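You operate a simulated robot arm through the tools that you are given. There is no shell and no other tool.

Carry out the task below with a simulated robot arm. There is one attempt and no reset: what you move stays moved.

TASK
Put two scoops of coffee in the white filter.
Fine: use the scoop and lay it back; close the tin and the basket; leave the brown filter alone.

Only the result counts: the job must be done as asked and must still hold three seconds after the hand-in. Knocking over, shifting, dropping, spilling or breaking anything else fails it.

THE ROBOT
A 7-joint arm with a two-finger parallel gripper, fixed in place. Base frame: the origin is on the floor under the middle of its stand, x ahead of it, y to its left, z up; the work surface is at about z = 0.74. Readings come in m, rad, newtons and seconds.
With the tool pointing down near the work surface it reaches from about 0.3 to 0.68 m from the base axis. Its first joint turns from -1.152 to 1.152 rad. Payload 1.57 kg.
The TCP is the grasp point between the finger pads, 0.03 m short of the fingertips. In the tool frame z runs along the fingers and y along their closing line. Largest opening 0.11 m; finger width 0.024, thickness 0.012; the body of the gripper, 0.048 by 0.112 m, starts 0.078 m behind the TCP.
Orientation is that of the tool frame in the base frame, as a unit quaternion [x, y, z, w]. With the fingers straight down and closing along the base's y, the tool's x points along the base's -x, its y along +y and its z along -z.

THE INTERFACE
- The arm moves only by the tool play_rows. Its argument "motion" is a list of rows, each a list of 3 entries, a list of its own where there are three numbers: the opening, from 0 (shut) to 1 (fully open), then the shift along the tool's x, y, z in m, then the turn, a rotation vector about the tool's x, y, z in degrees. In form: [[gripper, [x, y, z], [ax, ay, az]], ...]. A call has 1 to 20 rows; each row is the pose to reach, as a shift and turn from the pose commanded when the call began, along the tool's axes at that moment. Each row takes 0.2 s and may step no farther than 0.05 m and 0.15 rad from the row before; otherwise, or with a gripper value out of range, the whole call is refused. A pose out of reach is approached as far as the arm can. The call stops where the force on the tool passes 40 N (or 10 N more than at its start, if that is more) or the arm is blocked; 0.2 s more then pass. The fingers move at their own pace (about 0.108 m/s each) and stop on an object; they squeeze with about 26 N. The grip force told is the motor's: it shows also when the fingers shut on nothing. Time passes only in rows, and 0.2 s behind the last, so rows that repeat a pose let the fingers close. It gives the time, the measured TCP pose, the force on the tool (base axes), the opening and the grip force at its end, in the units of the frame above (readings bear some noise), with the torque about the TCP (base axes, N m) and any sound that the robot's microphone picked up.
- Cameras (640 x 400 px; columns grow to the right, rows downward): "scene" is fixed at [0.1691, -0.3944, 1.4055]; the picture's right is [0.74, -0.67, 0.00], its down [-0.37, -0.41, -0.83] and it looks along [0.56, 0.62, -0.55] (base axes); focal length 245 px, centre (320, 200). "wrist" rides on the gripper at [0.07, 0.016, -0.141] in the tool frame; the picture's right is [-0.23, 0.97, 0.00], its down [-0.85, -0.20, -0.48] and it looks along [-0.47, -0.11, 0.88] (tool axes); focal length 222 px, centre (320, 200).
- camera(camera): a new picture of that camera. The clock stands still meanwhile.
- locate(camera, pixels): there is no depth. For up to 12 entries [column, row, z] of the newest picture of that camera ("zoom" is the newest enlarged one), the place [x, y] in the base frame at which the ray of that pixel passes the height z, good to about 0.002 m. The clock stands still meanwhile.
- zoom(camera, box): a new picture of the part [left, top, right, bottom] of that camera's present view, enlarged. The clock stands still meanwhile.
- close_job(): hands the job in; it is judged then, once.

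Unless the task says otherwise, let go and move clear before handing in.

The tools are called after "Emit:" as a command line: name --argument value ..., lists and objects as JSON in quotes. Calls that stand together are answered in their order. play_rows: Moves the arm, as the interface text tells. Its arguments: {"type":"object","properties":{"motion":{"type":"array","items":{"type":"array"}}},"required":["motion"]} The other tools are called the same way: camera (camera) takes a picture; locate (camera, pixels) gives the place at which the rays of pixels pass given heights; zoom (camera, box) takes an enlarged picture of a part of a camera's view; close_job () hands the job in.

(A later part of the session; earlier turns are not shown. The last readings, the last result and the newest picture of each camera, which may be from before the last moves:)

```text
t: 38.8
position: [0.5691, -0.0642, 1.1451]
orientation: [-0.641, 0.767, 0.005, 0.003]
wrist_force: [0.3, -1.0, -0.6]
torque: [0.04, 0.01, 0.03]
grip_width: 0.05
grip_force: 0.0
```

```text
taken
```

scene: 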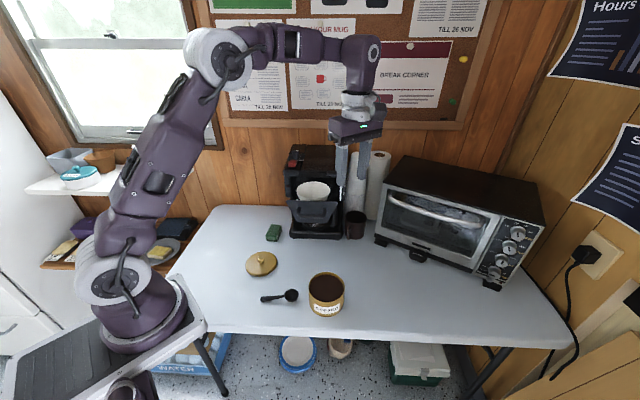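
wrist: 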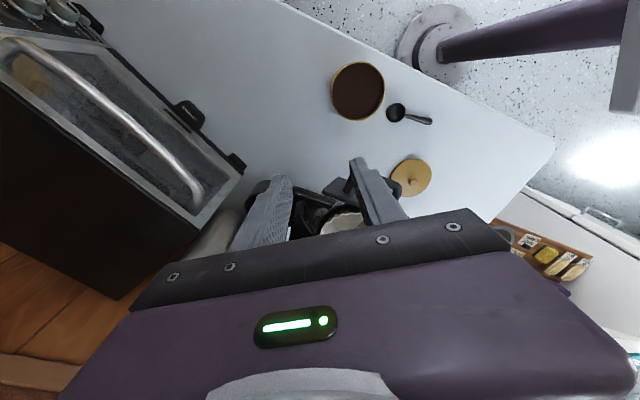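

Good news: rolling back showed no limit at all, so in this arm configuration the full 0–107° roll is continuous. Now I'll swing over to the scoop with the fingers yawed across its handle (35°), staying high.

Emit:
play_rows --motion '[[0.45, [-0.004, 0.0142, 0], [0, 0, 7.2]], [0.45, [-0.008, 0.0285, 0], [0, 0, 14.4]], [0.45, [-0.012, 0.0427, 0], [0, 0, 21.6]], [0.45, [-0.016, 0.057, 0], [0, 0, 28.8]], [0.45, [-0.02, 0.0712, 0], [0, 0, 36]], [0.45, [-0.024, 0.0854, 0], [0, 0, 43.2]], [0.45, [-0.028, 0.0996, 0], [0, 0, 50.4]], [0.45, [-0.032, 0.1139, 0], [0, 0, 57.6]], [0.45, [-0.036, 0.128, 0], [0, 0, 64.8]], [0.45, [-0.04, 0.1423, 0], [0, 0, 72]], [0.45, [-0.044, 0.1565, 0], [0, 0, 79.2]], [0.45, [-0.048, 0.171, 0], [0, 0, 86.4]], [0.45, [-0.052, 0.185, 0.02], [0, 0, 93.6]], [0.45, [-0.056, 0.199, 0.04], [0, 0, 100.8]], [0.45, [-0.06, 0.214, 0.06], [0, 0, 108]], [0.45, [-0.0644, 0.2277, 0.08], [0, 0, 115.2]], [0.45, [-0.0644, 0.2277, 0.12], [0, 0, 115.2]], [0.45, [-0.0644, 0.2277, 0.16], [0, 0, 115.2]], [0.45, [-0.0644, 0.2277, 0.2], [0, 0, 115.2]]]'

Emit:
camera --camera "scene"

Emit:
camera --camera "wrist"

```text
t: 42.8
position: [0.3544, 0.0411, 0.9466]
orientation: [0.304, 0.953, 0.004, -0.002]
wrist_force: [-0.4, 0.0, 0.0]
torque: [0.02, 0.0, -0.01]
grip_width: 0.0495
grip_force: 0.0
```

```text
taken
```

scene: 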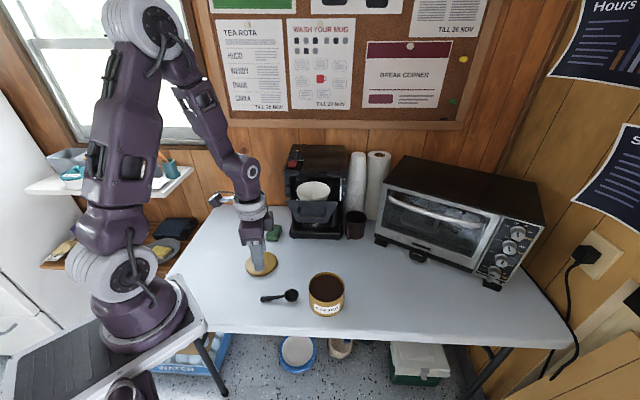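

```text
taken
```

wrist: 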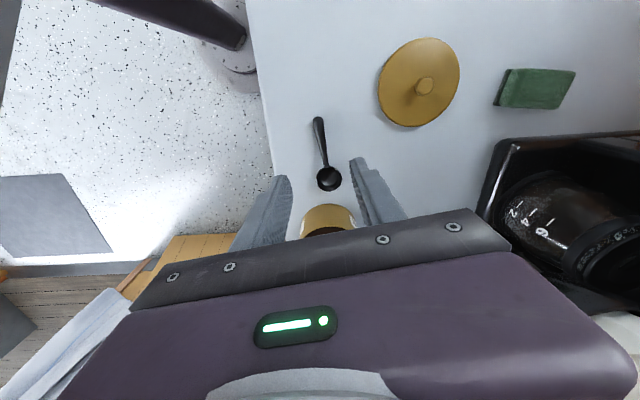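

The scoop handle runs from wrist (318,120) to the bowl at (329,178), between the fingers. I'll zoom to refine its line before descending.

Emit:
zoom --camera "wrist" --box '[280, 100, 380, 200]'

Emit:
locate --camera "wrist" --pixels '[[318, 118, 0.757], [320, 130, 0.757], [323, 145, 0.757], [326, 162, 0.76], [329, 178, 0.765], [329, 180, 0.74]]'

```text
4.00 times, centred on (330, 150) of wrist
```

zoom: 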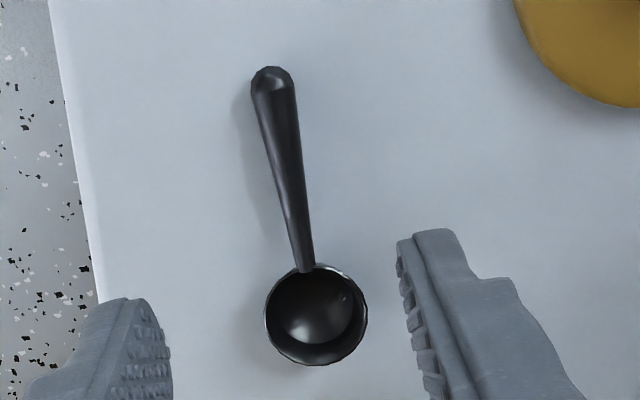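

```text
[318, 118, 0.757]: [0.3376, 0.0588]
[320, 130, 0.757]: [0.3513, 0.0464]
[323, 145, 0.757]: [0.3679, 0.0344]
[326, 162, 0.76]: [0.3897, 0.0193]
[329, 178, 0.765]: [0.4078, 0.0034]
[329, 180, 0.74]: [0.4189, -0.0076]
```

This near-overhead view puts the handle line through about (0.354, 0.044), with the handle tip resting low (z ≈ 0.748). I'll descend with a 2.5 mm side correction and stop just above the table.

Emit:
play_rows --motion '[[0.45, [0, 0.0025, 0.045], [0, 0, 2]], [0.45, [0, 0.0025, 0.09], [0, 0, 2]], [0.45, [0, 0.0025, 0.13], [0, 0, 2]], [0.45, [0, 0.0025, 0.155], [0, 0, 2]], [0.45, [0, 0.0025, 0.167], [0, 0, 2]], [0.45, [0, 0.0025, 0.17], [0, 0, 2]]]'

Emit:
camera --camera "wrist"

Emit:
zoom --camera "scene" --box '[225, 250, 325, 325]'

```text
t: 44.2
position: [0.3579, 0.0446, 0.7754]
orientation: [0.321, 0.947, 0.004, -0.002]
wrist_force: [-0.3, -0.1, 0.2]
torque: [-0.01, 0.01, -0.02]
grip_width: 0.0496
grip_force: 0.0
```

```text
taken
```

wrist: 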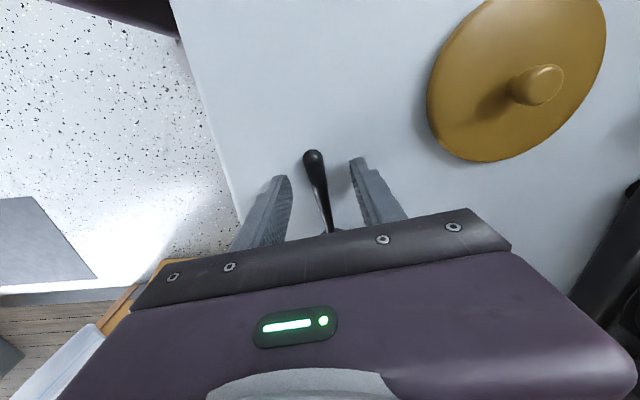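

```text
5.33 times, centred on (275, 288) of scene
```

zoom: 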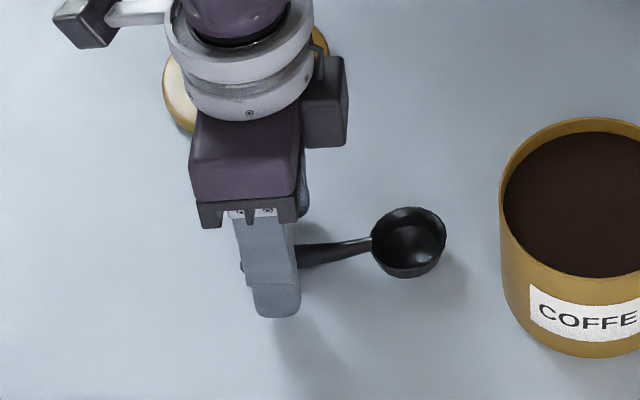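

The handle is between the fingers with no contact force. I'll go down 2 mm more and close.

Emit:
play_rows --motion '[[0.45, [0, 0, 0.002], [0, 0, 0]], [0.3, [0, 0, 0.002], [0, 0, 0]], [0.0, [0, 0, 0.002], [0, 0, 0]], [0.0, [0, 0, 0.002], [0, 0, 0]], [0.0, [0, 0, 0.002], [0, 0, 0]], [0.0, [0, 0, 0.002], [0, 0, 0]]]'

Emit:
zoom --camera "scene" --box '[225, 250, 325, 325]'

Emit:
zoom --camera "wrist" --box '[240, 120, 400, 240]'

```text
t: 45.6
position: [0.3574, 0.0455, 0.7739]
orientation: [0.32, 0.947, 0.004, -0.001]
wrist_force: [-0.8, 1.2, 0.1]
torque: [-0.01, -0.02, -0.01]
grip_width: 0.0138
grip_force: 25.4
```

```text
5.33 times, centred on (275, 288) of scene
```

zoom: 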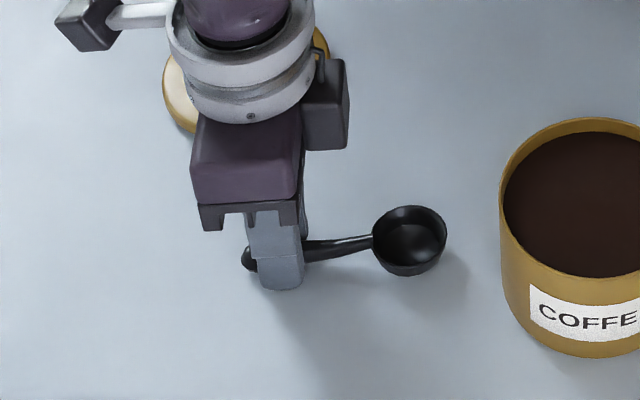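

```text
3.33 times, centred on (320, 180) of wrist
```

zoom: 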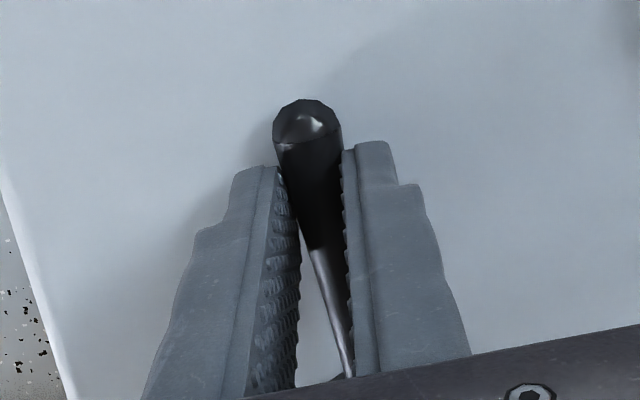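

The handle is held (13.8 mm, 25 N). I'll lift straight up and check the scoop hangs level.

Emit:
play_rows --motion '[[0, [0, 0, -0.01], [0, 0, 0]], [0, [0, 0, -0.03], [0, 0, 0]], [0, [0, 0, -0.06], [0, 0, 0]], [0, [0, 0, -0.1], [0, 0, 0]], [0, [0, 0, -0.14], [0, 0, 0]], [0, [0, 0, -0.18], [0, 0, 0]]]'

Emit:
zoom --camera "scene" --box '[215, 180, 345, 280]'

Emit:
camera --camera "wrist"

```text
t: 47.0
position: [0.3575, 0.0436, 0.9535]
orientation: [0.32, 0.947, 0.003, -0.002]
wrist_force: [0.0, -0.5, -0.6]
torque: [-0.01, 0.0, 0.01]
grip_width: 0.0129
grip_force: 25.7
```

```text
4.00 times, centred on (280, 230) of scene
```

zoom: 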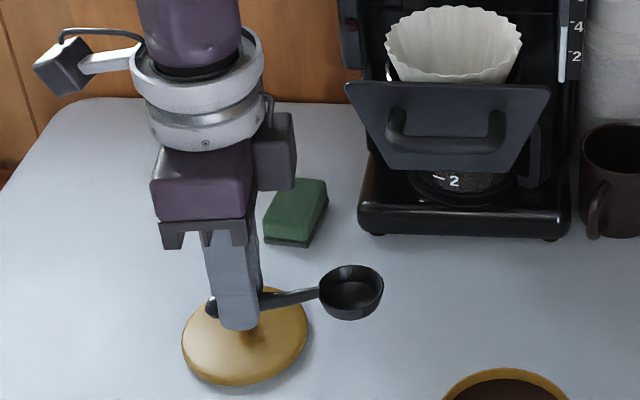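

```text
taken
```

wrist: 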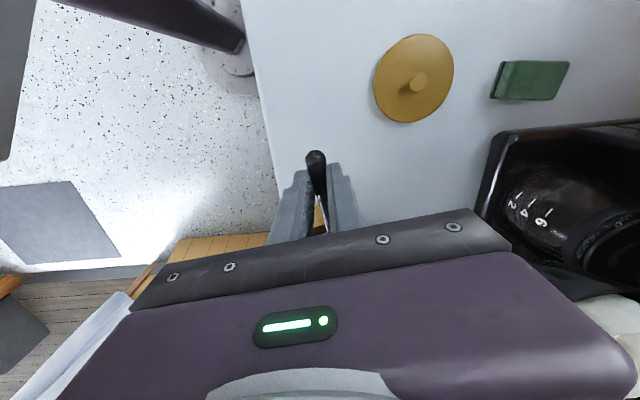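

The scoop is held and looks level, with the bowl at zoom (351,285). I'll locate the bowl relative to the TCP.

Emit:
locate --camera "zoom" --pixels '[[351, 283, 0.945], [351, 283, 0.935], [351, 283, 0.955], [320, 288, 0.945], [383, 280, 0.945], [351, 265, 0.945], [351, 302, 0.945], [210, 307, 0.93]]'

```text
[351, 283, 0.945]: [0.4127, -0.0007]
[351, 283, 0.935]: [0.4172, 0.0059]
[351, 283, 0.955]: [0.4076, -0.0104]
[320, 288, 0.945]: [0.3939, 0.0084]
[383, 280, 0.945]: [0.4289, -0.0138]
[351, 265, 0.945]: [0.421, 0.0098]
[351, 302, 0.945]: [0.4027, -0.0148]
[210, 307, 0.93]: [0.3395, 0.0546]
```

The bowl centre sits about 70 mm ahead of the TCP, as expected. Keeping this yaw keeps the gripper clear of the basket handle, so I'll test the forward pitch of 50° in free air above the tin with the empty scoop.

Emit:
play_rows --motion '[[0, [-0.03, -0.006, -0.015], [0, 0, 0]], [0, [-0.06, -0.012, -0.03], [0, 0, 0]], [0, [-0.09, -0.018, -0.045], [0, 0, 0]], [0, [-0.118, -0.023, -0.05], [0, 0, 0]]]'

Emit:
play_rows --motion '[[0, [0, 0, 0], [0, 8, 0]], [0, [0, 0, 0], [0, 16, 0]], [0, [0, 0, 0], [0, 24, 0]], [0, [0, 0, 0], [0, 32, 0]], [0, [0, 0, 0], [0, 40, 0]], [0, [0, 0, 0], [0, 48, 0]]]'

Emit:
camera --camera "scene"

Emit:
camera --camera "wrist"

```text
t: 48.0
position: [0.436, -0.0458, 1.0031]
orientation: [0.319, 0.948, 0.004, -0.001]
wrist_force: [-0.3, -0.2, -0.3]
torque: [0.04, 0.01, 0.0]
grip_width: 0.0126
grip_force: 25.4
```

```text
t: 49.4
position: [0.4378, -0.0468, 1.0033]
orientation: [0.291, 0.865, 0.134, -0.387]
wrist_force: [0.4, -0.2, -0.2]
torque: [0.01, -0.02, -0.01]
grip_width: 0.0127
grip_force: 26.1
```

```text
taken
```

scene: 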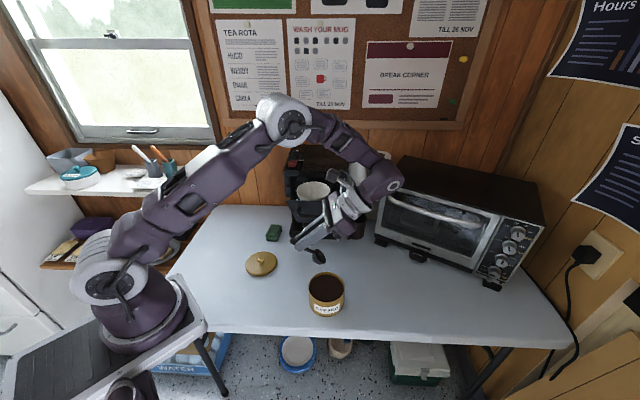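

```text
taken
```

wrist: 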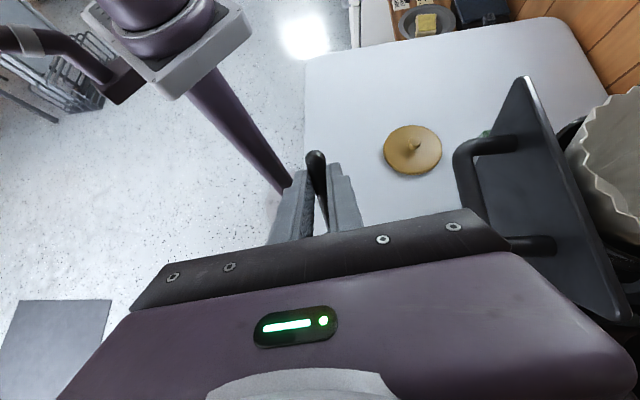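

The 48° forward pitch is reachable here and clear of the basket handle. I'll bring the pitched scoop to hover just above the tin and check its alignment.

Emit:
play_rows --motion '[[0, [-0.028, 0.0018, 0.016], [0, 0, 0]], [0, [-0.056, 0.0037, 0.032], [0, 0, 0]], [0, [-0.0844, 0.0055, 0.0483], [0, 0, 0]]]'

Emit:
zoom --camera "scene" --box '[270, 215, 400, 325]'

Emit:
camera --camera "scene"

```text
t: 50.2
position: [0.4566, -0.0549, 0.9077]
orientation: [0.292, 0.864, 0.135, -0.387]
wrist_force: [-0.3, 0.7, -0.6]
torque: [-0.02, -0.01, 0.01]
grip_width: 0.0127
grip_force: 26.3
```

```text
3.64 times, centred on (335, 270) of scene
```

zoom: 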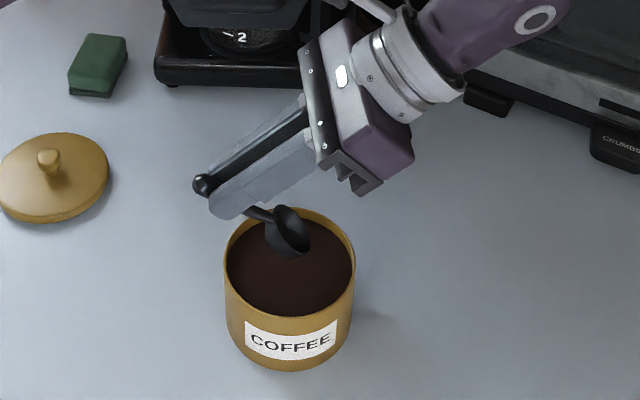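

```text
taken
```

scene: 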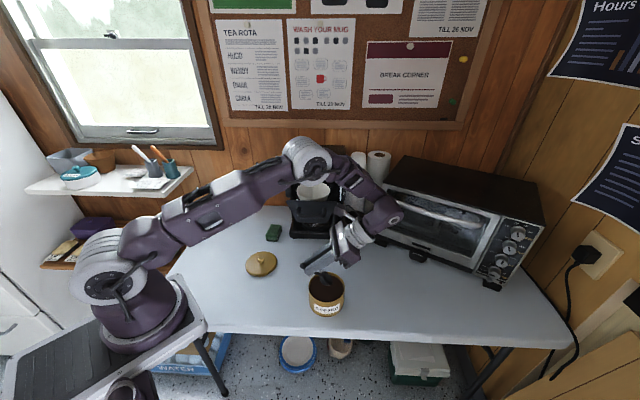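

The pitched bowl hovers over the tin opening at zoom (290,232), slightly toward the near wall. I'll descend in steps into the coffee, nudging 5 mm forward, and watch the force.

Emit:
play_rows --motion '[[0, [-0.0145, 0, 0.0063], [0, 0, 0]], [0, [-0.0256, 0, 0.0164], [0, 0, 0]], [0, [-0.033, 0, 0.0231], [0, 0, 0]]]'

Emit:
zoom --camera "scene" --box '[270, 215, 400, 325]'

```text
t: 51.0
position: [0.4627, -0.0584, 0.8675]
orientation: [0.29, 0.865, 0.134, -0.388]
wrist_force: [0.4, 0.0, 0.5]
torque: [0.02, 0.02, -0.02]
grip_width: 0.0126
grip_force: 25.5
```

```text
3.64 times, centred on (335, 270) of scene
```

zoom: 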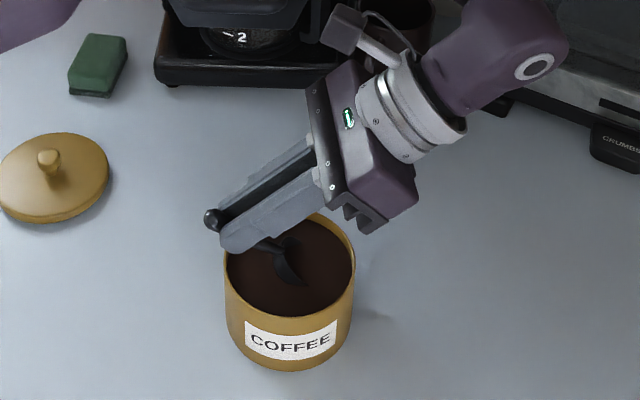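

The bowl is partly below the coffee surface with no resistance and clear of the rim. I'll go about 25 mm deeper.

Emit:
play_rows --motion '[[0, [-0.0074, 0, 0.0067], [0, 0, 0]], [0, [-0.0134, 0, 0.012], [0, 0, 0]], [0, [-0.0186, 0, 0.0167], [0, 0, 0]], [0, [-0.0186, 0, 0.0167], [0, 0, 0]]]'

Emit:
zoom --camera "scene" --box '[270, 215, 400, 325]'

```text
t: 52.0
position: [0.4603, -0.0562, 0.8432]
orientation: [0.291, 0.865, 0.134, -0.386]
wrist_force: [-5.5, 4.8, 16.4]
torque: [-0.01, 0.01, -0.05]
grip_width: 0.0127
grip_force: 26.5
```

```text
3.64 times, centred on (335, 270) of scene
```

zoom: 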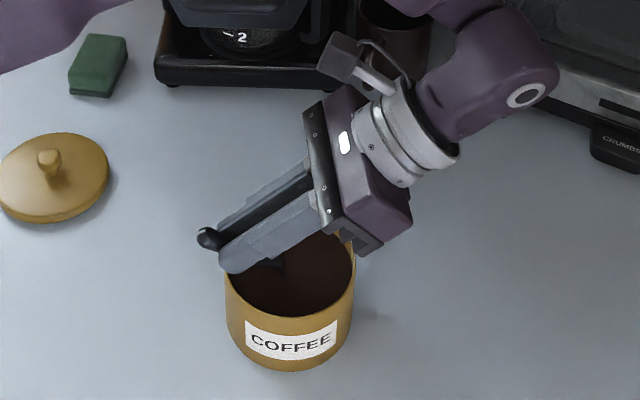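

The bowl is fully submerged and met about 17 N at the bottom edge of the bowl, so that is deep enough. I'll now level it gradually while sweeping up, starting with the first part.

Emit:
play_rows --motion '[[0, [0.0021, 0, 0.002], [0, -5, 0]], [0, [0.005, 0, 0.0039], [0, -11, 0]], [0, [0.0093, 0, 0.0052], [0, -17, 0]], [0, [0.0135, 0, 0.0071], [0, -23, 0]], [0, [0.0178, 0, 0.0081], [0, -29, 0]]]'

Emit:
zoom --camera "scene" --box '[270, 215, 400, 325]'

Emit:
camera --camera "wrist"

```text
t: 53.2
position: [0.4464, -0.0441, 0.849]
orientation: [0.316, 0.934, 0.057, -0.157]
wrist_force: [0.7, -0.2, -0.4]
torque: [-0.01, 0.01, -0.01]
grip_width: 0.0129
grip_force: 26.1
```

```text
3.64 times, centred on (335, 270) of scene
```

zoom: 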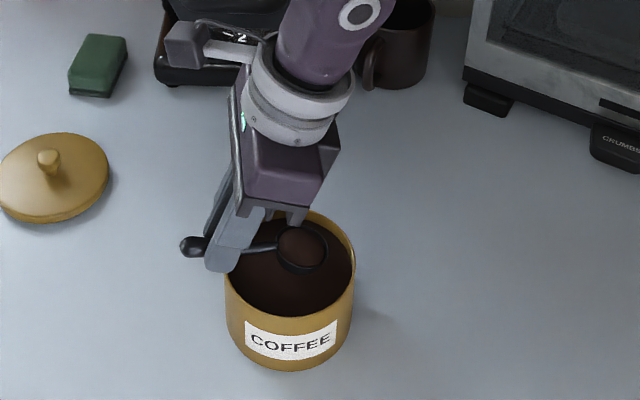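

```text
taken
```

wrist: 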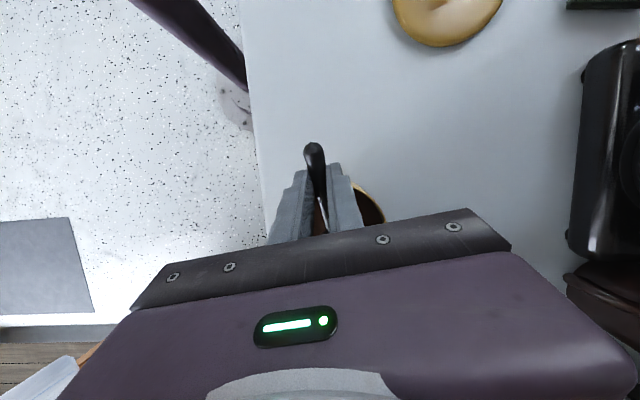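

The bowl is full of coffee at zoom (302,247), with no force on the tool. I'll finish leveling and lift it clear of the tin gently.

Emit:
play_rows --motion '[[0, [0.0055, 0, -0.0014], [0, -6, 0]], [0, [0.0119, 0, -0.0042], [0, -12, 0]], [0, [0.018, 0, -0.008], [0, -19, 0]], [0, [0.022, 0, -0.02], [0, -19, 0]], [0, [0.0264, 0, -0.0326], [0, -19, 0]], [0, [0.033, 0, -0.052], [0, -19, 0]], [0, [0.0395, 0, -0.0704], [0, -19, 0]]]'

Emit:
camera --camera "scene"

Emit:
zoom --camera "scene" --box '[260, 190, 380, 325]'

```text
t: 54.8
position: [0.437, -0.0374, 0.9284]
orientation: [0.321, 0.947, 0.005, -0.002]
wrist_force: [1.2, -0.2, -0.6]
torque: [0.03, 0.01, 0.02]
grip_width: 0.0127
grip_force: 25.8
```

```text
taken
```

scene: 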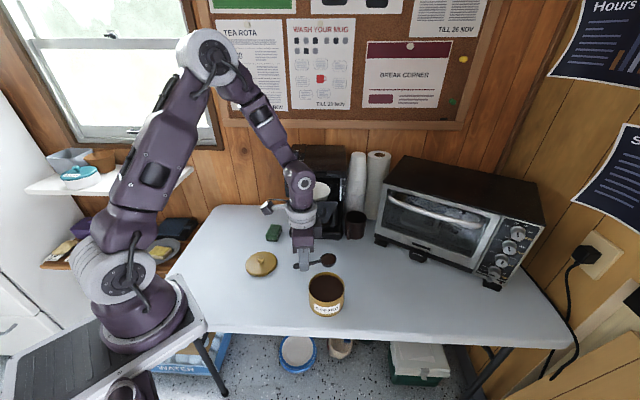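

```text
2.96 times, centred on (320, 258) of scene
```

zoom: 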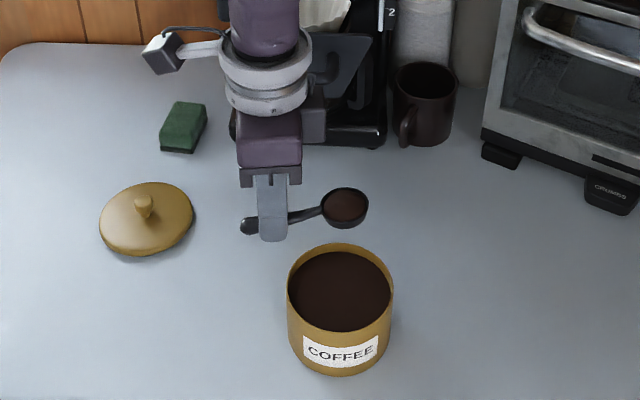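

The scoop is loaded and level, and the tin is undisturbed. I'll lift straight up to about z = 1.15 before turning toward the filter.

Emit:
play_rows --motion '[[0, [0, 0, -0.02], [0, 0, 0]], [0, [0, 0, -0.05], [0, 0, 0]], [0, [0, 0, -0.08], [0, 0, 0]], [0, [0, 0, -0.11], [0, 0, 0]], [0, [0, 0, -0.14], [0, 0, 0]], [0, [0, 0, -0.17], [0, 0, 0]], [0, [0, 0, -0.2], [0, 0, 0]], [0, [0, 0, -0.222], [0, 0, 0]]]'

Emit:
play_rows --motion '[[0, [-0.005, 0.0015, 0], [0, 0, -7.3]], [0, [-0.011, 0.003, 0], [0, 0, -14.6]], [0, [-0.016, 0.0045, 0], [0, 0, -21.9]], [0, [-0.0215, 0.006, 0], [0, 0, -29.2]], [0, [-0.027, 0.0075, 0], [0, 0, -36.5]], [0, [-0.032, 0.009, 0], [0, 0, -43.8]], [0, [-0.0375, 0.0105, 0], [0, 0, -51.1]], [0, [-0.043, 0.012, 0], [0, 0, -58.4]], [0, [-0.0485, 0.0135, 0], [0, 0, -65.7]], [0, [-0.054, 0.015, 0], [0, 0, -73]], [0, [-0.059, 0.0165, 0], [0, 0, -80.3]], [0, [-0.0645, 0.018, 0], [0, 0, -87.6]], [0, [-0.07, 0.0195, 0], [0, 0, -94.9]], [0, [-0.075, 0.021, 0], [0, 0, -102.2]], [0, [-0.081, 0.0225, 0], [0, 0, -109.5]], [0, [-0.086, 0.024, 0], [0, 0, -117]]]'

Emit:
camera --camera "scene"

Emit:
zoom --camera "scene" --box '[270, 120, 410, 250]'

Emit:
camera --camera "wrist"

```text
t: 56.6
position: [0.4334, -0.0386, 1.1514]
orientation: [0.321, 0.947, 0.003, -0.002]
wrist_force: [0.4, 0.2, -0.3]
torque: [0.02, 0.03, 0.01]
grip_width: 0.0126
grip_force: 26.2
```

```text
t: 60.0
position: [0.5183, -0.0724, 1.1523]
orientation: [-0.641, 0.767, 0.002, 0.003]
wrist_force: [0.0, 0.1, -0.1]
torque: [-0.02, -0.01, 0.01]
grip_width: 0.0124
grip_force: 26.3
```

```text
taken
```

scene: 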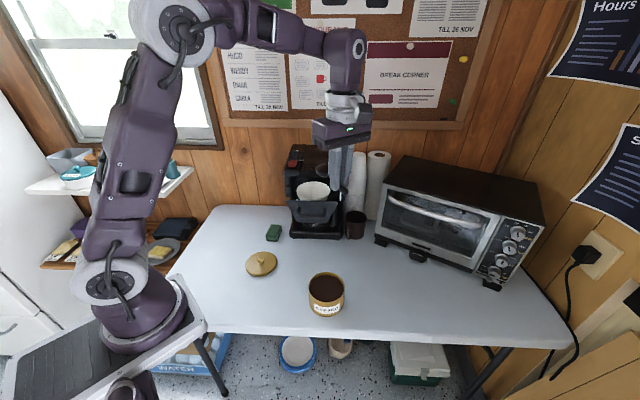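

```text
3.08 times, centred on (340, 185) of scene
```

zoom: 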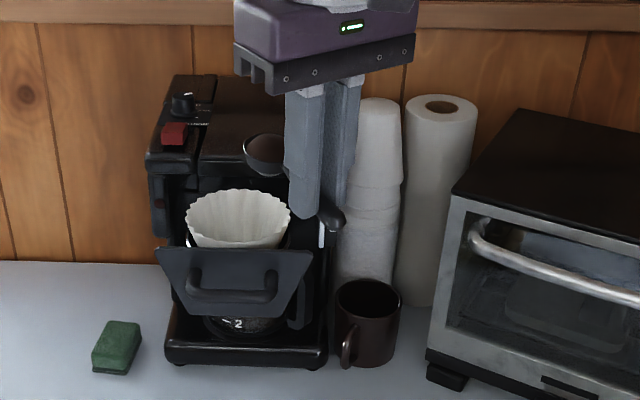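

```text
taken
```

wrist: 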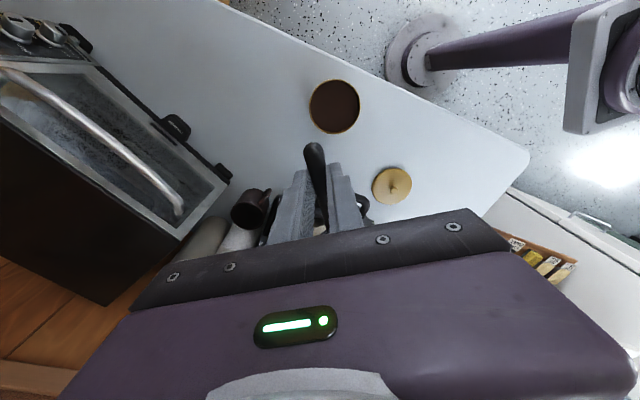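

The loaded scoop is at zoom (265,152), in the same arm configuration that rolled freely earlier. I'll carry it over the filter at this height and look.

Emit:
play_rows --motion '[[0, [-0.017, -0.009, 0], [0, 0, 0]], [0, [-0.0345, -0.018, 0], [0, 0, 0]], [0, [-0.052, -0.027, 0], [0, 0, 0]], [0, [-0.069, -0.0363, 0], [0, 0, 0]], [0, [-0.086, -0.0454, 0], [0, 0, 0]], [0, [-0.1035, -0.0545, 0], [0, 0, 0]]]'

Emit:
zoom --camera "scene" --box '[260, 110, 390, 250]'

Emit:
camera --camera "wrist"

```text
t: 61.4
position: [0.5916, 0.0187, 1.1538]
orientation: [-0.641, 0.768, 0.003, 0.002]
wrist_force: [0.5, 0.6, 0.4]
torque: [-0.01, -0.01, -0.01]
grip_width: 0.0126
grip_force: 25.5
```

```text
2.86 times, centred on (325, 180) of scene
```

zoom: 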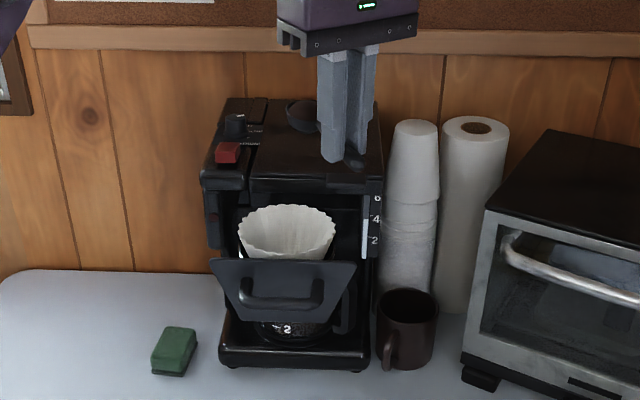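

```text
taken
```

wrist: 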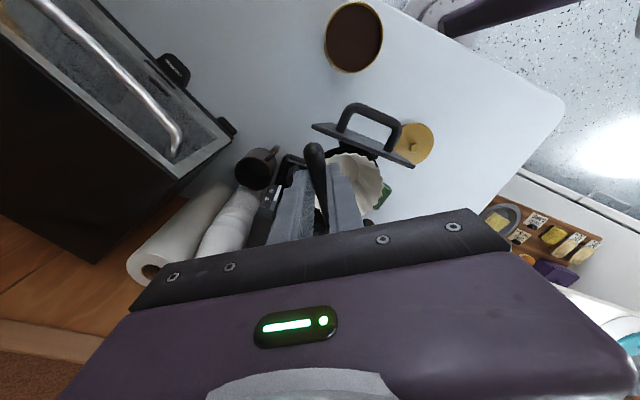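

The bowl is over the filter as planned (offset about 2.5 cm forward, so the lip pours toward the filter centre). I'll lower about 48 mm, then begin a slow roll.

Emit:
play_rows --motion '[[0, [0, 0, 0.015], [0, 0, 0]], [0, [0, 0, 0.03], [0, 0, 0]], [0, [0, 0, 0.042], [0, 0, 0]], [0, [0, 0, 0.048], [0, 0, 0]]]'

Emit:
zoom --camera "scene" --box '[260, 110, 390, 250]'

```text
t: 62.4
position: [0.5899, 0.0189, 1.105]
orientation: [-0.64, 0.769, 0.003, 0.002]
wrist_force: [0.0, 0.0, -0.4]
torque: [0.0, -0.01, 0.02]
grip_width: 0.0127
grip_force: 25.8
```

```text
2.86 times, centred on (325, 180) of scene
```

zoom: 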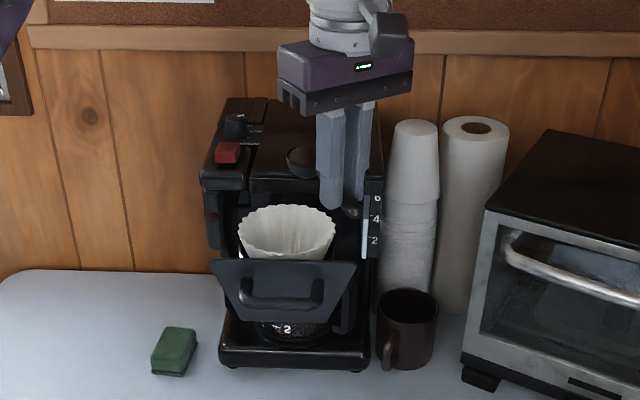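

The bowl is at zoom (303,160), right above the filter at (287,232). I'll roll slowly to 48° and look.

Emit:
play_rows --motion '[[0, [0, 0, 0], [4, 0, 0]], [0, [0, 0, 0], [8, 0, 0]], [0, [0, 0, 0], [12, 0, 0]], [0, [0, 0, 0], [16, 0, 0]], [0, [0, 0, 0], [20, 0, 0]], [0, [0, 0, 0], [24, 0, 0]], [0, [0, 0, 0], [28, 0, 0]], [0, [0, 0, 0], [32, 0, 0]], [0, [0, 0, 0], [36, 0, 0]], [0, [0, 0, 0], [40, 0, 0]]]'

Emit:
zoom --camera "scene" --box '[260, 110, 390, 250]'

Emit:
camera --camera "scene"

```text
t: 64.6
position: [0.5901, 0.0198, 1.1043]
orientation: [-0.602, 0.722, -0.26, 0.221]
wrist_force: [-0.4, 0.6, 0.4]
torque: [0.01, -0.01, 0.0]
grip_width: 0.0129
grip_force: 26.4
```

```text
2.86 times, centred on (325, 180) of scene
```

zoom: 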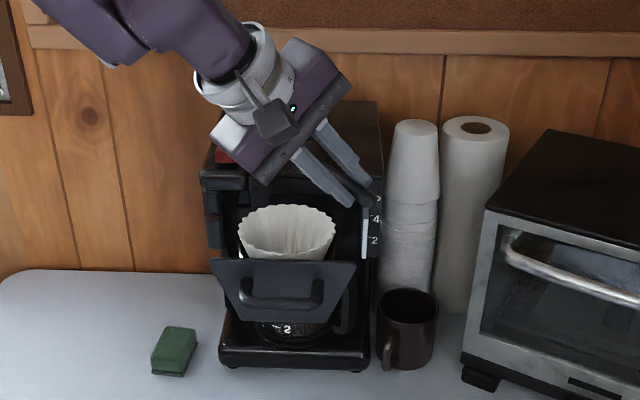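

```text
taken
```

scene: 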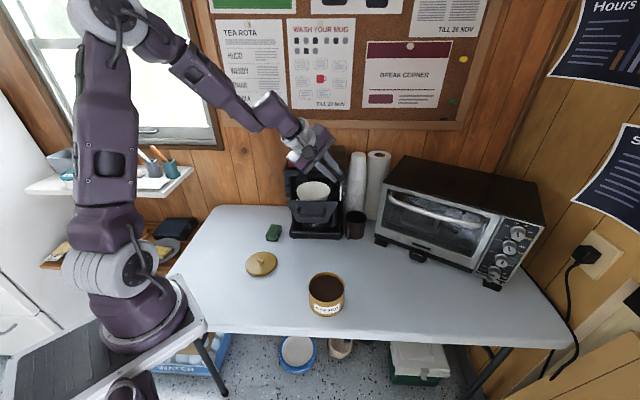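

The roll is at 40° with no drift and nothing spilled outside. I'll continue slowly to 72°.

Emit:
play_rows --motion '[[0, [0, 0, 0], [4, 0, 0]], [0, [0, 0, 0], [8, 0, 0]], [0, [0, 0, 0], [12, 0, 0]], [0, [0, 0, 0], [16, 0, 0]], [0, [0, 0, 0], [20, 0, 0]], [0, [0, 0, 0], [24, 0, 0]], [0, [0, 0, 0], [28, 0, 0]], [0, [0, 0, 0], [32, 0, 0]], [0, [0, 0, 0], [32, 0, 0]]]'

Emit:
zoom --camera "scene" --box '[260, 110, 390, 250]'

Emit:
camera --camera "scene"

```text
t: 66.6
position: [0.5898, 0.0203, 1.1039]
orientation: [-0.517, 0.623, -0.449, 0.378]
wrist_force: [-0.1, -0.7, -0.3]
torque: [0.02, 0.03, 0.03]
grip_width: 0.0126
grip_force: 26.3
```

```text
2.86 times, centred on (325, 180) of scene
```

zoom: 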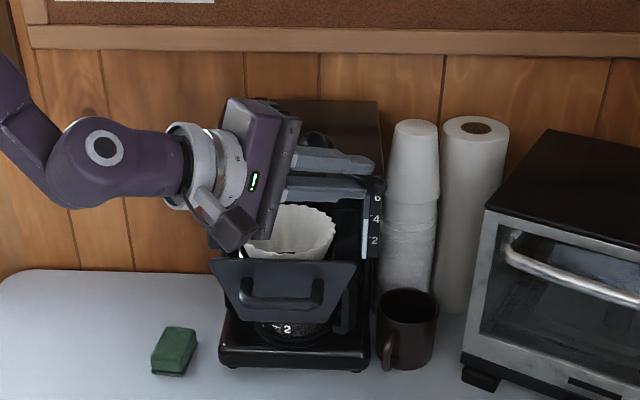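

```text
taken
```

scene: 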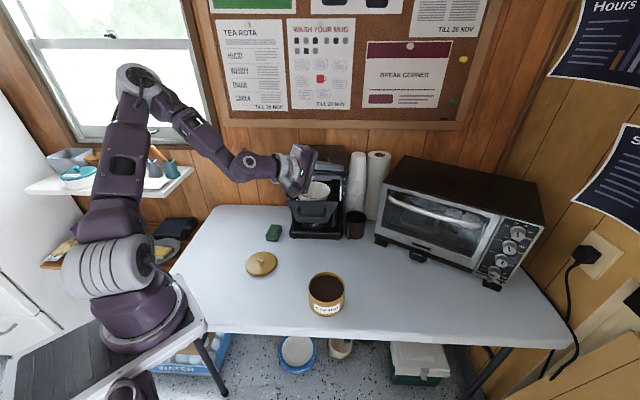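

At 72° there's no drift, and a dark trace shows inside the filter at zoom (285,252). I'll continue slowly to about 104°.

Emit:
play_rows --motion '[[0, [0, 0, 0], [4, 0, 0]], [0, [0, 0, 0], [8, 0, 0]], [0, [0, 0, 0], [12, 0, 0]], [0, [0, 0, 0], [16, 0, 0]], [0, [0, 0, 0], [20, 0, 0]]]'

Emit:
zoom --camera "scene" --box '[260, 110, 390, 250]'

```text
t: 67.8
position: [0.5912, 0.019, 1.1052]
orientation: [0.443, -0.535, 0.55, -0.463]
wrist_force: [-0.2, 0.3, 0.3]
torque: [0.01, 0.01, 0.01]
grip_width: 0.0128
grip_force: 25.9
```

```text
2.86 times, centred on (325, 180) of scene
```

zoom: 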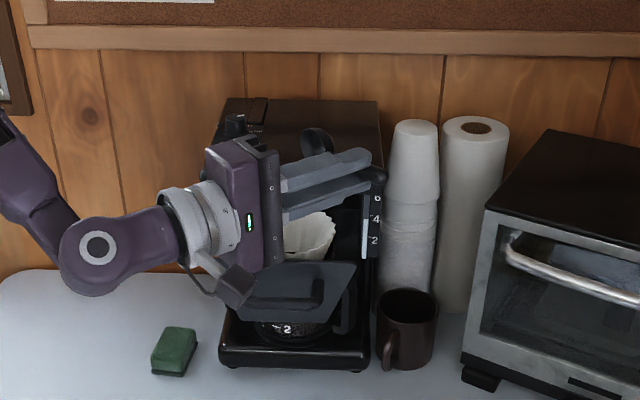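

The bowl is at 92° and the tool reads no contact. I'll raise 2 cm for clearance over the panel while rolling to about 112° so the bowl empties completely.

Emit:
play_rows --motion '[[0, [0, -0.008, 0], [4, 0, 0]], [0, [0, -0.016, 0], [8, 0, 0]], [0, [0, -0.02, 0], [12, 0, 0]], [0, [0, -0.02, 0], [16, 0, 0]], [0, [0, -0.02, 0], [20, 0, 0]], [0, [0, -0.02, 0], [20, 0, 0]], [0, [0, -0.02, 0], [20, 0, 0]]]'

Emit:
zoom --camera "scene" --box '[260, 110, 390, 250]'

Emit:
camera --camera "wrist"

```text
t: 69.4
position: [0.5901, 0.0205, 1.1248]
orientation: [0.356, -0.432, 0.635, -0.533]
wrist_force: [0.3, -0.4, 0.0]
torque: [0.0, -0.01, 0.01]
grip_width: 0.0129
grip_force: 25.5
```

```text
2.86 times, centred on (325, 180) of scene
```

zoom: 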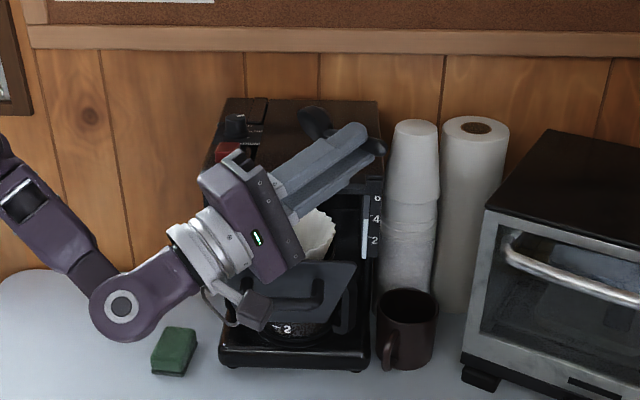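

```text
taken
```

wrist: 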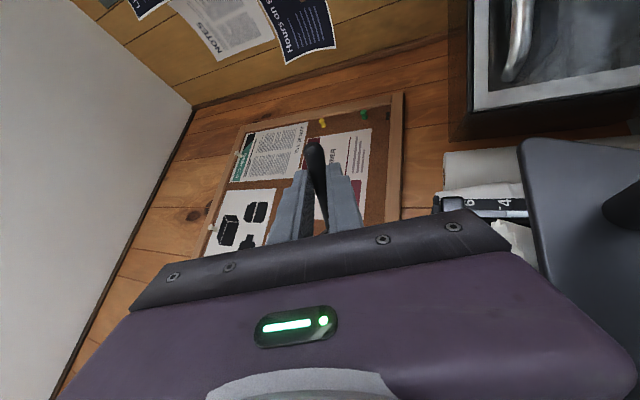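

The bowl has been turned past 110° over the filter with no contact or stray coffee visible. I'll roll back to level and inspect the filter.

Emit:
play_rows --motion '[[0, [0, 0, 0], [-8, 0, 0]], [0, [0, 0, 0], [-16, 0, 0]], [0, [0, 0, 0], [-24, 0, 0]], [0, [0, 0, 0], [-32, 0, 0]], [0, [0, 0, 0], [-40, 0, 0]], [0, [0, 0, 0], [-48, 0, 0]], [0, [0, 0, 0], [-56, 0, 0]], [0, [0, 0, 0], [-64, 0, 0]], [0, [0, 0, 0], [-72, 0, 0]], [0, [0, 0, 0], [-80, 0, 0]], [0, [0, 0, 0], [-88, 0, 0]], [0, [0, 0, 0], [-96, 0, 0]], [0, [0, 0, 0], [-104, 0, 0]], [0, [0, 0, 0], [-112, 0, 0]]]'

Emit:
zoom --camera "scene" --box '[280, 130, 360, 220]'

Emit:
zoom --camera "wrist" --box '[260, 90, 440, 230]'

```text
t: 72.4
position: [0.5885, 0.0186, 1.1248]
orientation: [-0.641, 0.768, 0.003, 0.003]
wrist_force: [-0.8, -0.2, 0.1]
torque: [-0.01, 0.0, -0.02]
grip_width: 0.0127
grip_force: 26.2
```

```text
4.44 times, centred on (320, 175) of scene
```

zoom: 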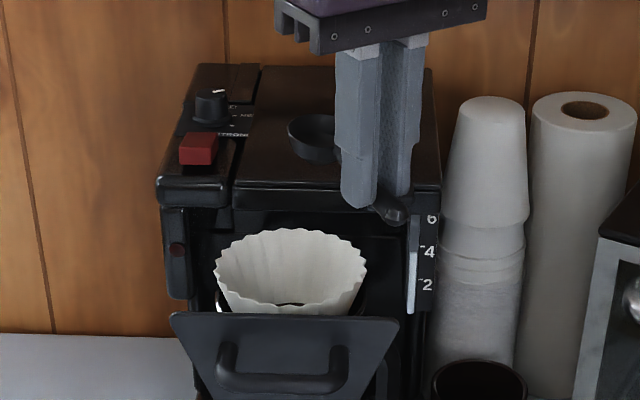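

```text
2.86 times, centred on (350, 160) of wrist
```

zoom: 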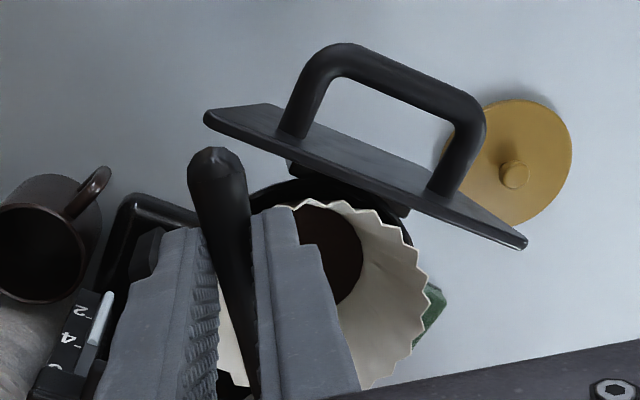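

The wrist view shows a brown layer of coffee in the filter, and the scoop is empty. I'll retrace the path back to above the tin for the second scoop.

Emit:
play_rows --motion '[[0, [0, 0, -0.027], [0, 0, 0]], [0, [0.0345, 0.018, -0.027], [0, 0, 0]], [0, [0.069, 0.0363, -0.027], [0, 0, 0]], [0, [0.1035, 0.0545, -0.027], [0, 0, 0]]]'

Emit:
play_rows --motion '[[0, [0.004, 0.005, 0], [0, 0, 7.3]], [0, [0.008, 0.01, 0], [0, 0, 14.6]], [0, [0.012, 0.015, 0], [0, 0, 21.9]], [0, [0.016, 0.02, 0], [0, 0, 29.2]], [0, [0.02, 0.025, 0], [0, 0, 36.5]], [0, [0.024, 0.03, 0], [0, 0, 43.8]], [0, [0.028, 0.035, 0], [0, 0, 51.1]], [0, [0.032, 0.04, 0], [0, 0, 58.4]], [0, [0.036, 0.045, 0], [0, 0, 65.7]], [0, [0.04, 0.05, 0], [0, 0, 73]], [0, [0.044, 0.055, 0], [0, 0, 80.3]], [0, [0.047, 0.06, 0], [0, 0, 87.6]], [0, [0.048, 0.067, 0], [0, 0, 94.9]], [0, [0.048, 0.074, 0], [0, 0, 102.2]], [0, [0.048, 0.08, 0], [0, 0, 109.5]], [0, [0.048, 0.085, 0], [0, 0, 117]]]'

Emit:
camera --camera "scene"

```text
t: 73.4
position: [0.5148, -0.0749, 1.1512]
orientation: [-0.641, 0.768, 0.003, 0.002]
wrist_force: [-0.9, 0.2, 0.6]
torque: [0.03, -0.03, -0.01]
grip_width: 0.013
grip_force: 25.9
```

```text
t: 76.8
position: [0.425, -0.1042, 1.1497]
orientation: [0.321, 0.947, 0.005, -0.001]
wrist_force: [0.8, -0.4, -0.4]
torque: [0.03, -0.02, -0.02]
grip_width: 0.0129
grip_force: 25.9
```

```text
taken
```

scene: 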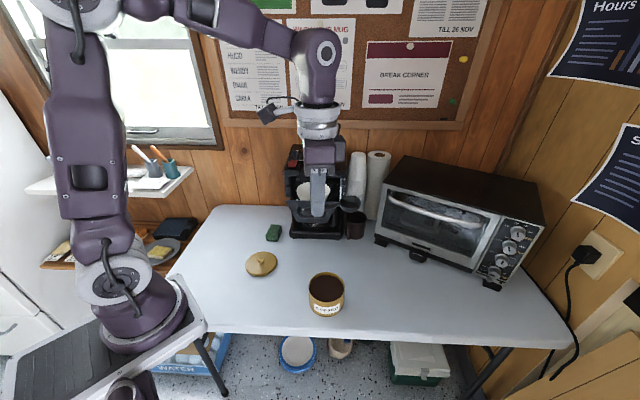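

The arm is back over the tin side (a bit further right than intended, at (0.425, -0.104)). I'll correct to the same pre-dip point and pitch 48° as before.

Emit:
play_rows --motion '[[0, [0.0125, 0.0264, 0.01], [0, 0, 0]], [0, [0.0251, 0.0528, 0.02], [0, 0, 0]], [0, [0.0251, 0.0528, 0.06], [0, 0, 0]], [0, [0.0251, 0.0528, 0.105], [0, 0, 0]], [0, [0.0251, 0.0528, 0.147], [0, 0, 0]]]'

Emit:
play_rows --motion '[[0, [0, 0, 0], [0, 8, 0]], [0, [0, 0, 0], [0, 16, 0]], [0, [0, 0, 0], [0, 24, 0]], [0, [0, 0, 0], [0, 32, 0]], [0, [0, 0, 0], [0, 40, 0]], [0, [0, 0, 0], [0, 48, 0]]]'

Emit:
camera --camera "scene"

```text
t: 78.0
position: [0.4365, -0.0462, 1.002]
orientation: [0.32, 0.947, 0.005, -0.001]
wrist_force: [0.0, 0.1, 0.0]
torque: [0.02, 0.02, 0.0]
grip_width: 0.0127
grip_force: 25.9
```

```text
t: 79.4
position: [0.4359, -0.0453, 1.0042]
orientation: [0.291, 0.865, 0.134, -0.387]
wrist_force: [-0.5, -0.1, 0.5]
torque: [0.01, -0.03, 0.01]
grip_width: 0.0127
grip_force: 26.0
```

```text
taken
```

scene: 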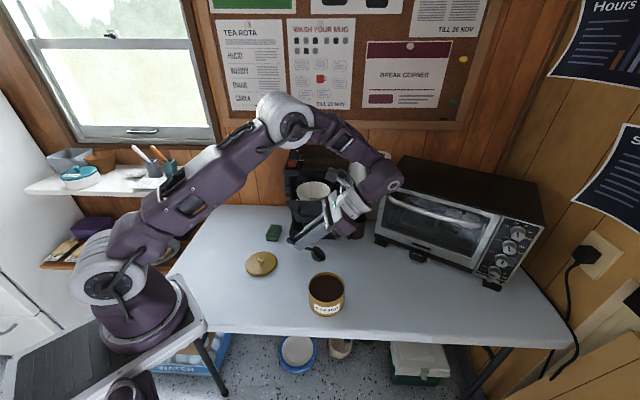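

Same attitude as the first dip and everything is in place. I'll go to the hover point and down into the coffee.

Emit:
play_rows --motion '[[0, [-0.03, 0.0018, 0.0147], [0, 0, 0]], [0, [-0.06, 0.0035, 0.0295], [0, 0, 0]], [0, [-0.0891, 0.0053, 0.0442], [0, 0, 0]], [0, [-0.1, 0.0053, 0.0542], [0, 0, 0]], [0, [-0.1115, 0.0053, 0.0643], [0, 0, 0]], [0, [-0.1188, 0.0053, 0.071], [0, 0, 0]]]'

Emit:
zoom --camera "scene" --box '[270, 215, 400, 325]'

```text
t: 80.8
position: [0.4604, -0.0563, 0.8677]
orientation: [0.29, 0.865, 0.133, -0.387]
wrist_force: [0.0, -0.1, -0.9]
torque: [0.01, 0.01, 0.04]
grip_width: 0.0129
grip_force: 25.8
```

```text
3.64 times, centred on (335, 270) of scene
```

zoom: 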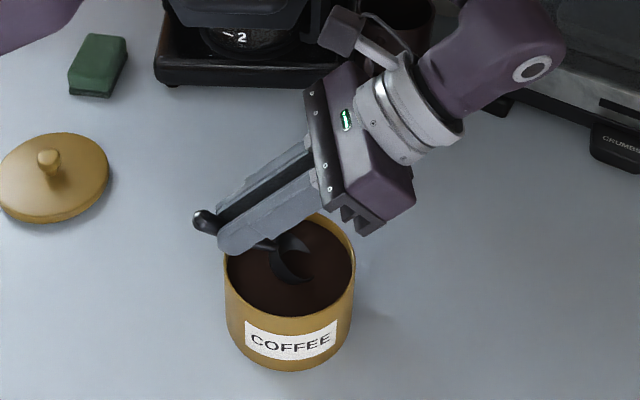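

The bowl is entering the coffee cleanly at zoom (290,265). I'll go 23 mm deeper.

Emit:
play_rows --motion '[[0, [-0.0074, 0, 0.0067], [0, 0, 0]], [0, [-0.0134, 0, 0.012], [0, 0, 0]], [0, [-0.0175, 0, 0.0157], [0, 0, 0]], [0, [-0.0175, 0, 0.0157], [0, 0, 0]]]'

Emit:
zoom --camera "scene" --box '[270, 215, 400, 325]'

```text
t: 81.8
position: [0.4609, -0.057, 0.8441]
orientation: [0.29, 0.865, 0.134, -0.387]
wrist_force: [-0.3, 0.6, 13.3]
torque: [-0.22, -0.21, 0.0]
grip_width: 0.0128
grip_force: 25.9
```

```text
3.64 times, centred on (335, 270) of scene
```

zoom: 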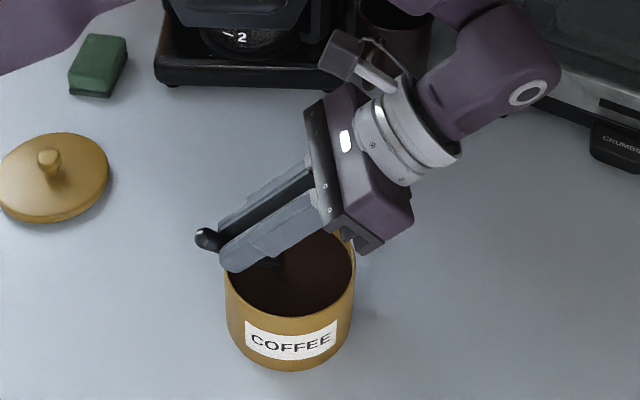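

Depth matches the first dip (bowl bottom touching, 13 N). I'll repeat the leveling sweep.

Emit:
play_rows --motion '[[0, [0.0021, 0, 0.002], [0, -5, 0]], [0, [0.005, 0, 0.0039], [0, -11, 0]], [0, [0.0093, 0, 0.0052], [0, -17, 0]], [0, [0.0135, 0, 0.0071], [0, -23, 0]], [0, [0.0178, 0, 0.0081], [0, -29, 0]]]'

Emit:
zoom --camera "scene" --box '[270, 215, 400, 325]'

```text
t: 83.0
position: [0.4483, -0.0445, 0.8528]
orientation: [0.315, 0.934, 0.057, -0.158]
wrist_force: [0.3, 0.0, -0.1]
torque: [0.0, 0.0, 0.01]
grip_width: 0.0124
grip_force: 25.6
```

```text
3.64 times, centred on (335, 270) of scene
```

zoom: 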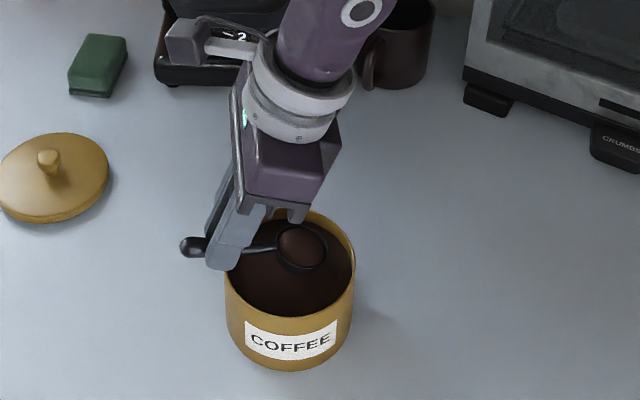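

The bowl is full again at zoom (302,248). I'll finish leveling and lift clear, then continue straight up.

Emit:
play_rows --motion '[[0, [0.0055, 0, -0.0014], [0, -6, 0]], [0, [0.0119, 0, -0.0042], [0, -12, 0]], [0, [0.018, 0, -0.008], [0, -19, 0]], [0, [0.022, 0, -0.02], [0, -19, 0]], [0, [0.0264, 0, -0.0326], [0, -19, 0]], [0, [0.033, 0, -0.052], [0, -19, 0]], [0, [0.0395, 0, -0.0704], [0, -19, 0]]]'

Emit:
zoom --camera "scene" --box '[260, 190, 380, 325]'

Emit:
play_rows --motion '[[0, [0, 0, -0.02], [0, 0, 0]], [0, [0, 0, -0.05], [0, 0, 0]], [0, [0, 0, -0.08], [0, 0, 0]], [0, [0, 0, -0.11], [0, 0, 0]], [0, [0, 0, -0.14], [0, 0, 0]], [0, [0, 0, -0.17], [0, 0, 0]], [0, [0, 0, -0.2], [0, 0, 0]], [0, [0, 0, -0.222], [0, 0, 0]]]'

```text
t: 84.6
position: [0.4357, -0.0377, 0.9329]
orientation: [0.32, 0.948, 0.003, -0.002]
wrist_force: [-0.2, -0.5, -0.6]
torque: [-0.01, 0.04, 0.01]
grip_width: 0.013
grip_force: 26.3
```

```text
2.96 times, centred on (320, 258) of scene
```

zoom: 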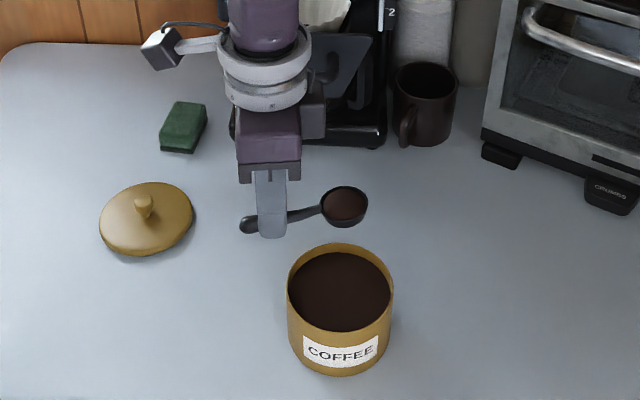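

```text
t: 86.4
position: [0.4361, -0.0411, 1.1537]
orientation: [0.321, 0.947, 0.003, -0.002]
wrist_force: [-0.1, -0.5, -1.0]
torque: [-0.03, 0.04, -0.01]
grip_width: 0.0127
grip_force: 25.7
```

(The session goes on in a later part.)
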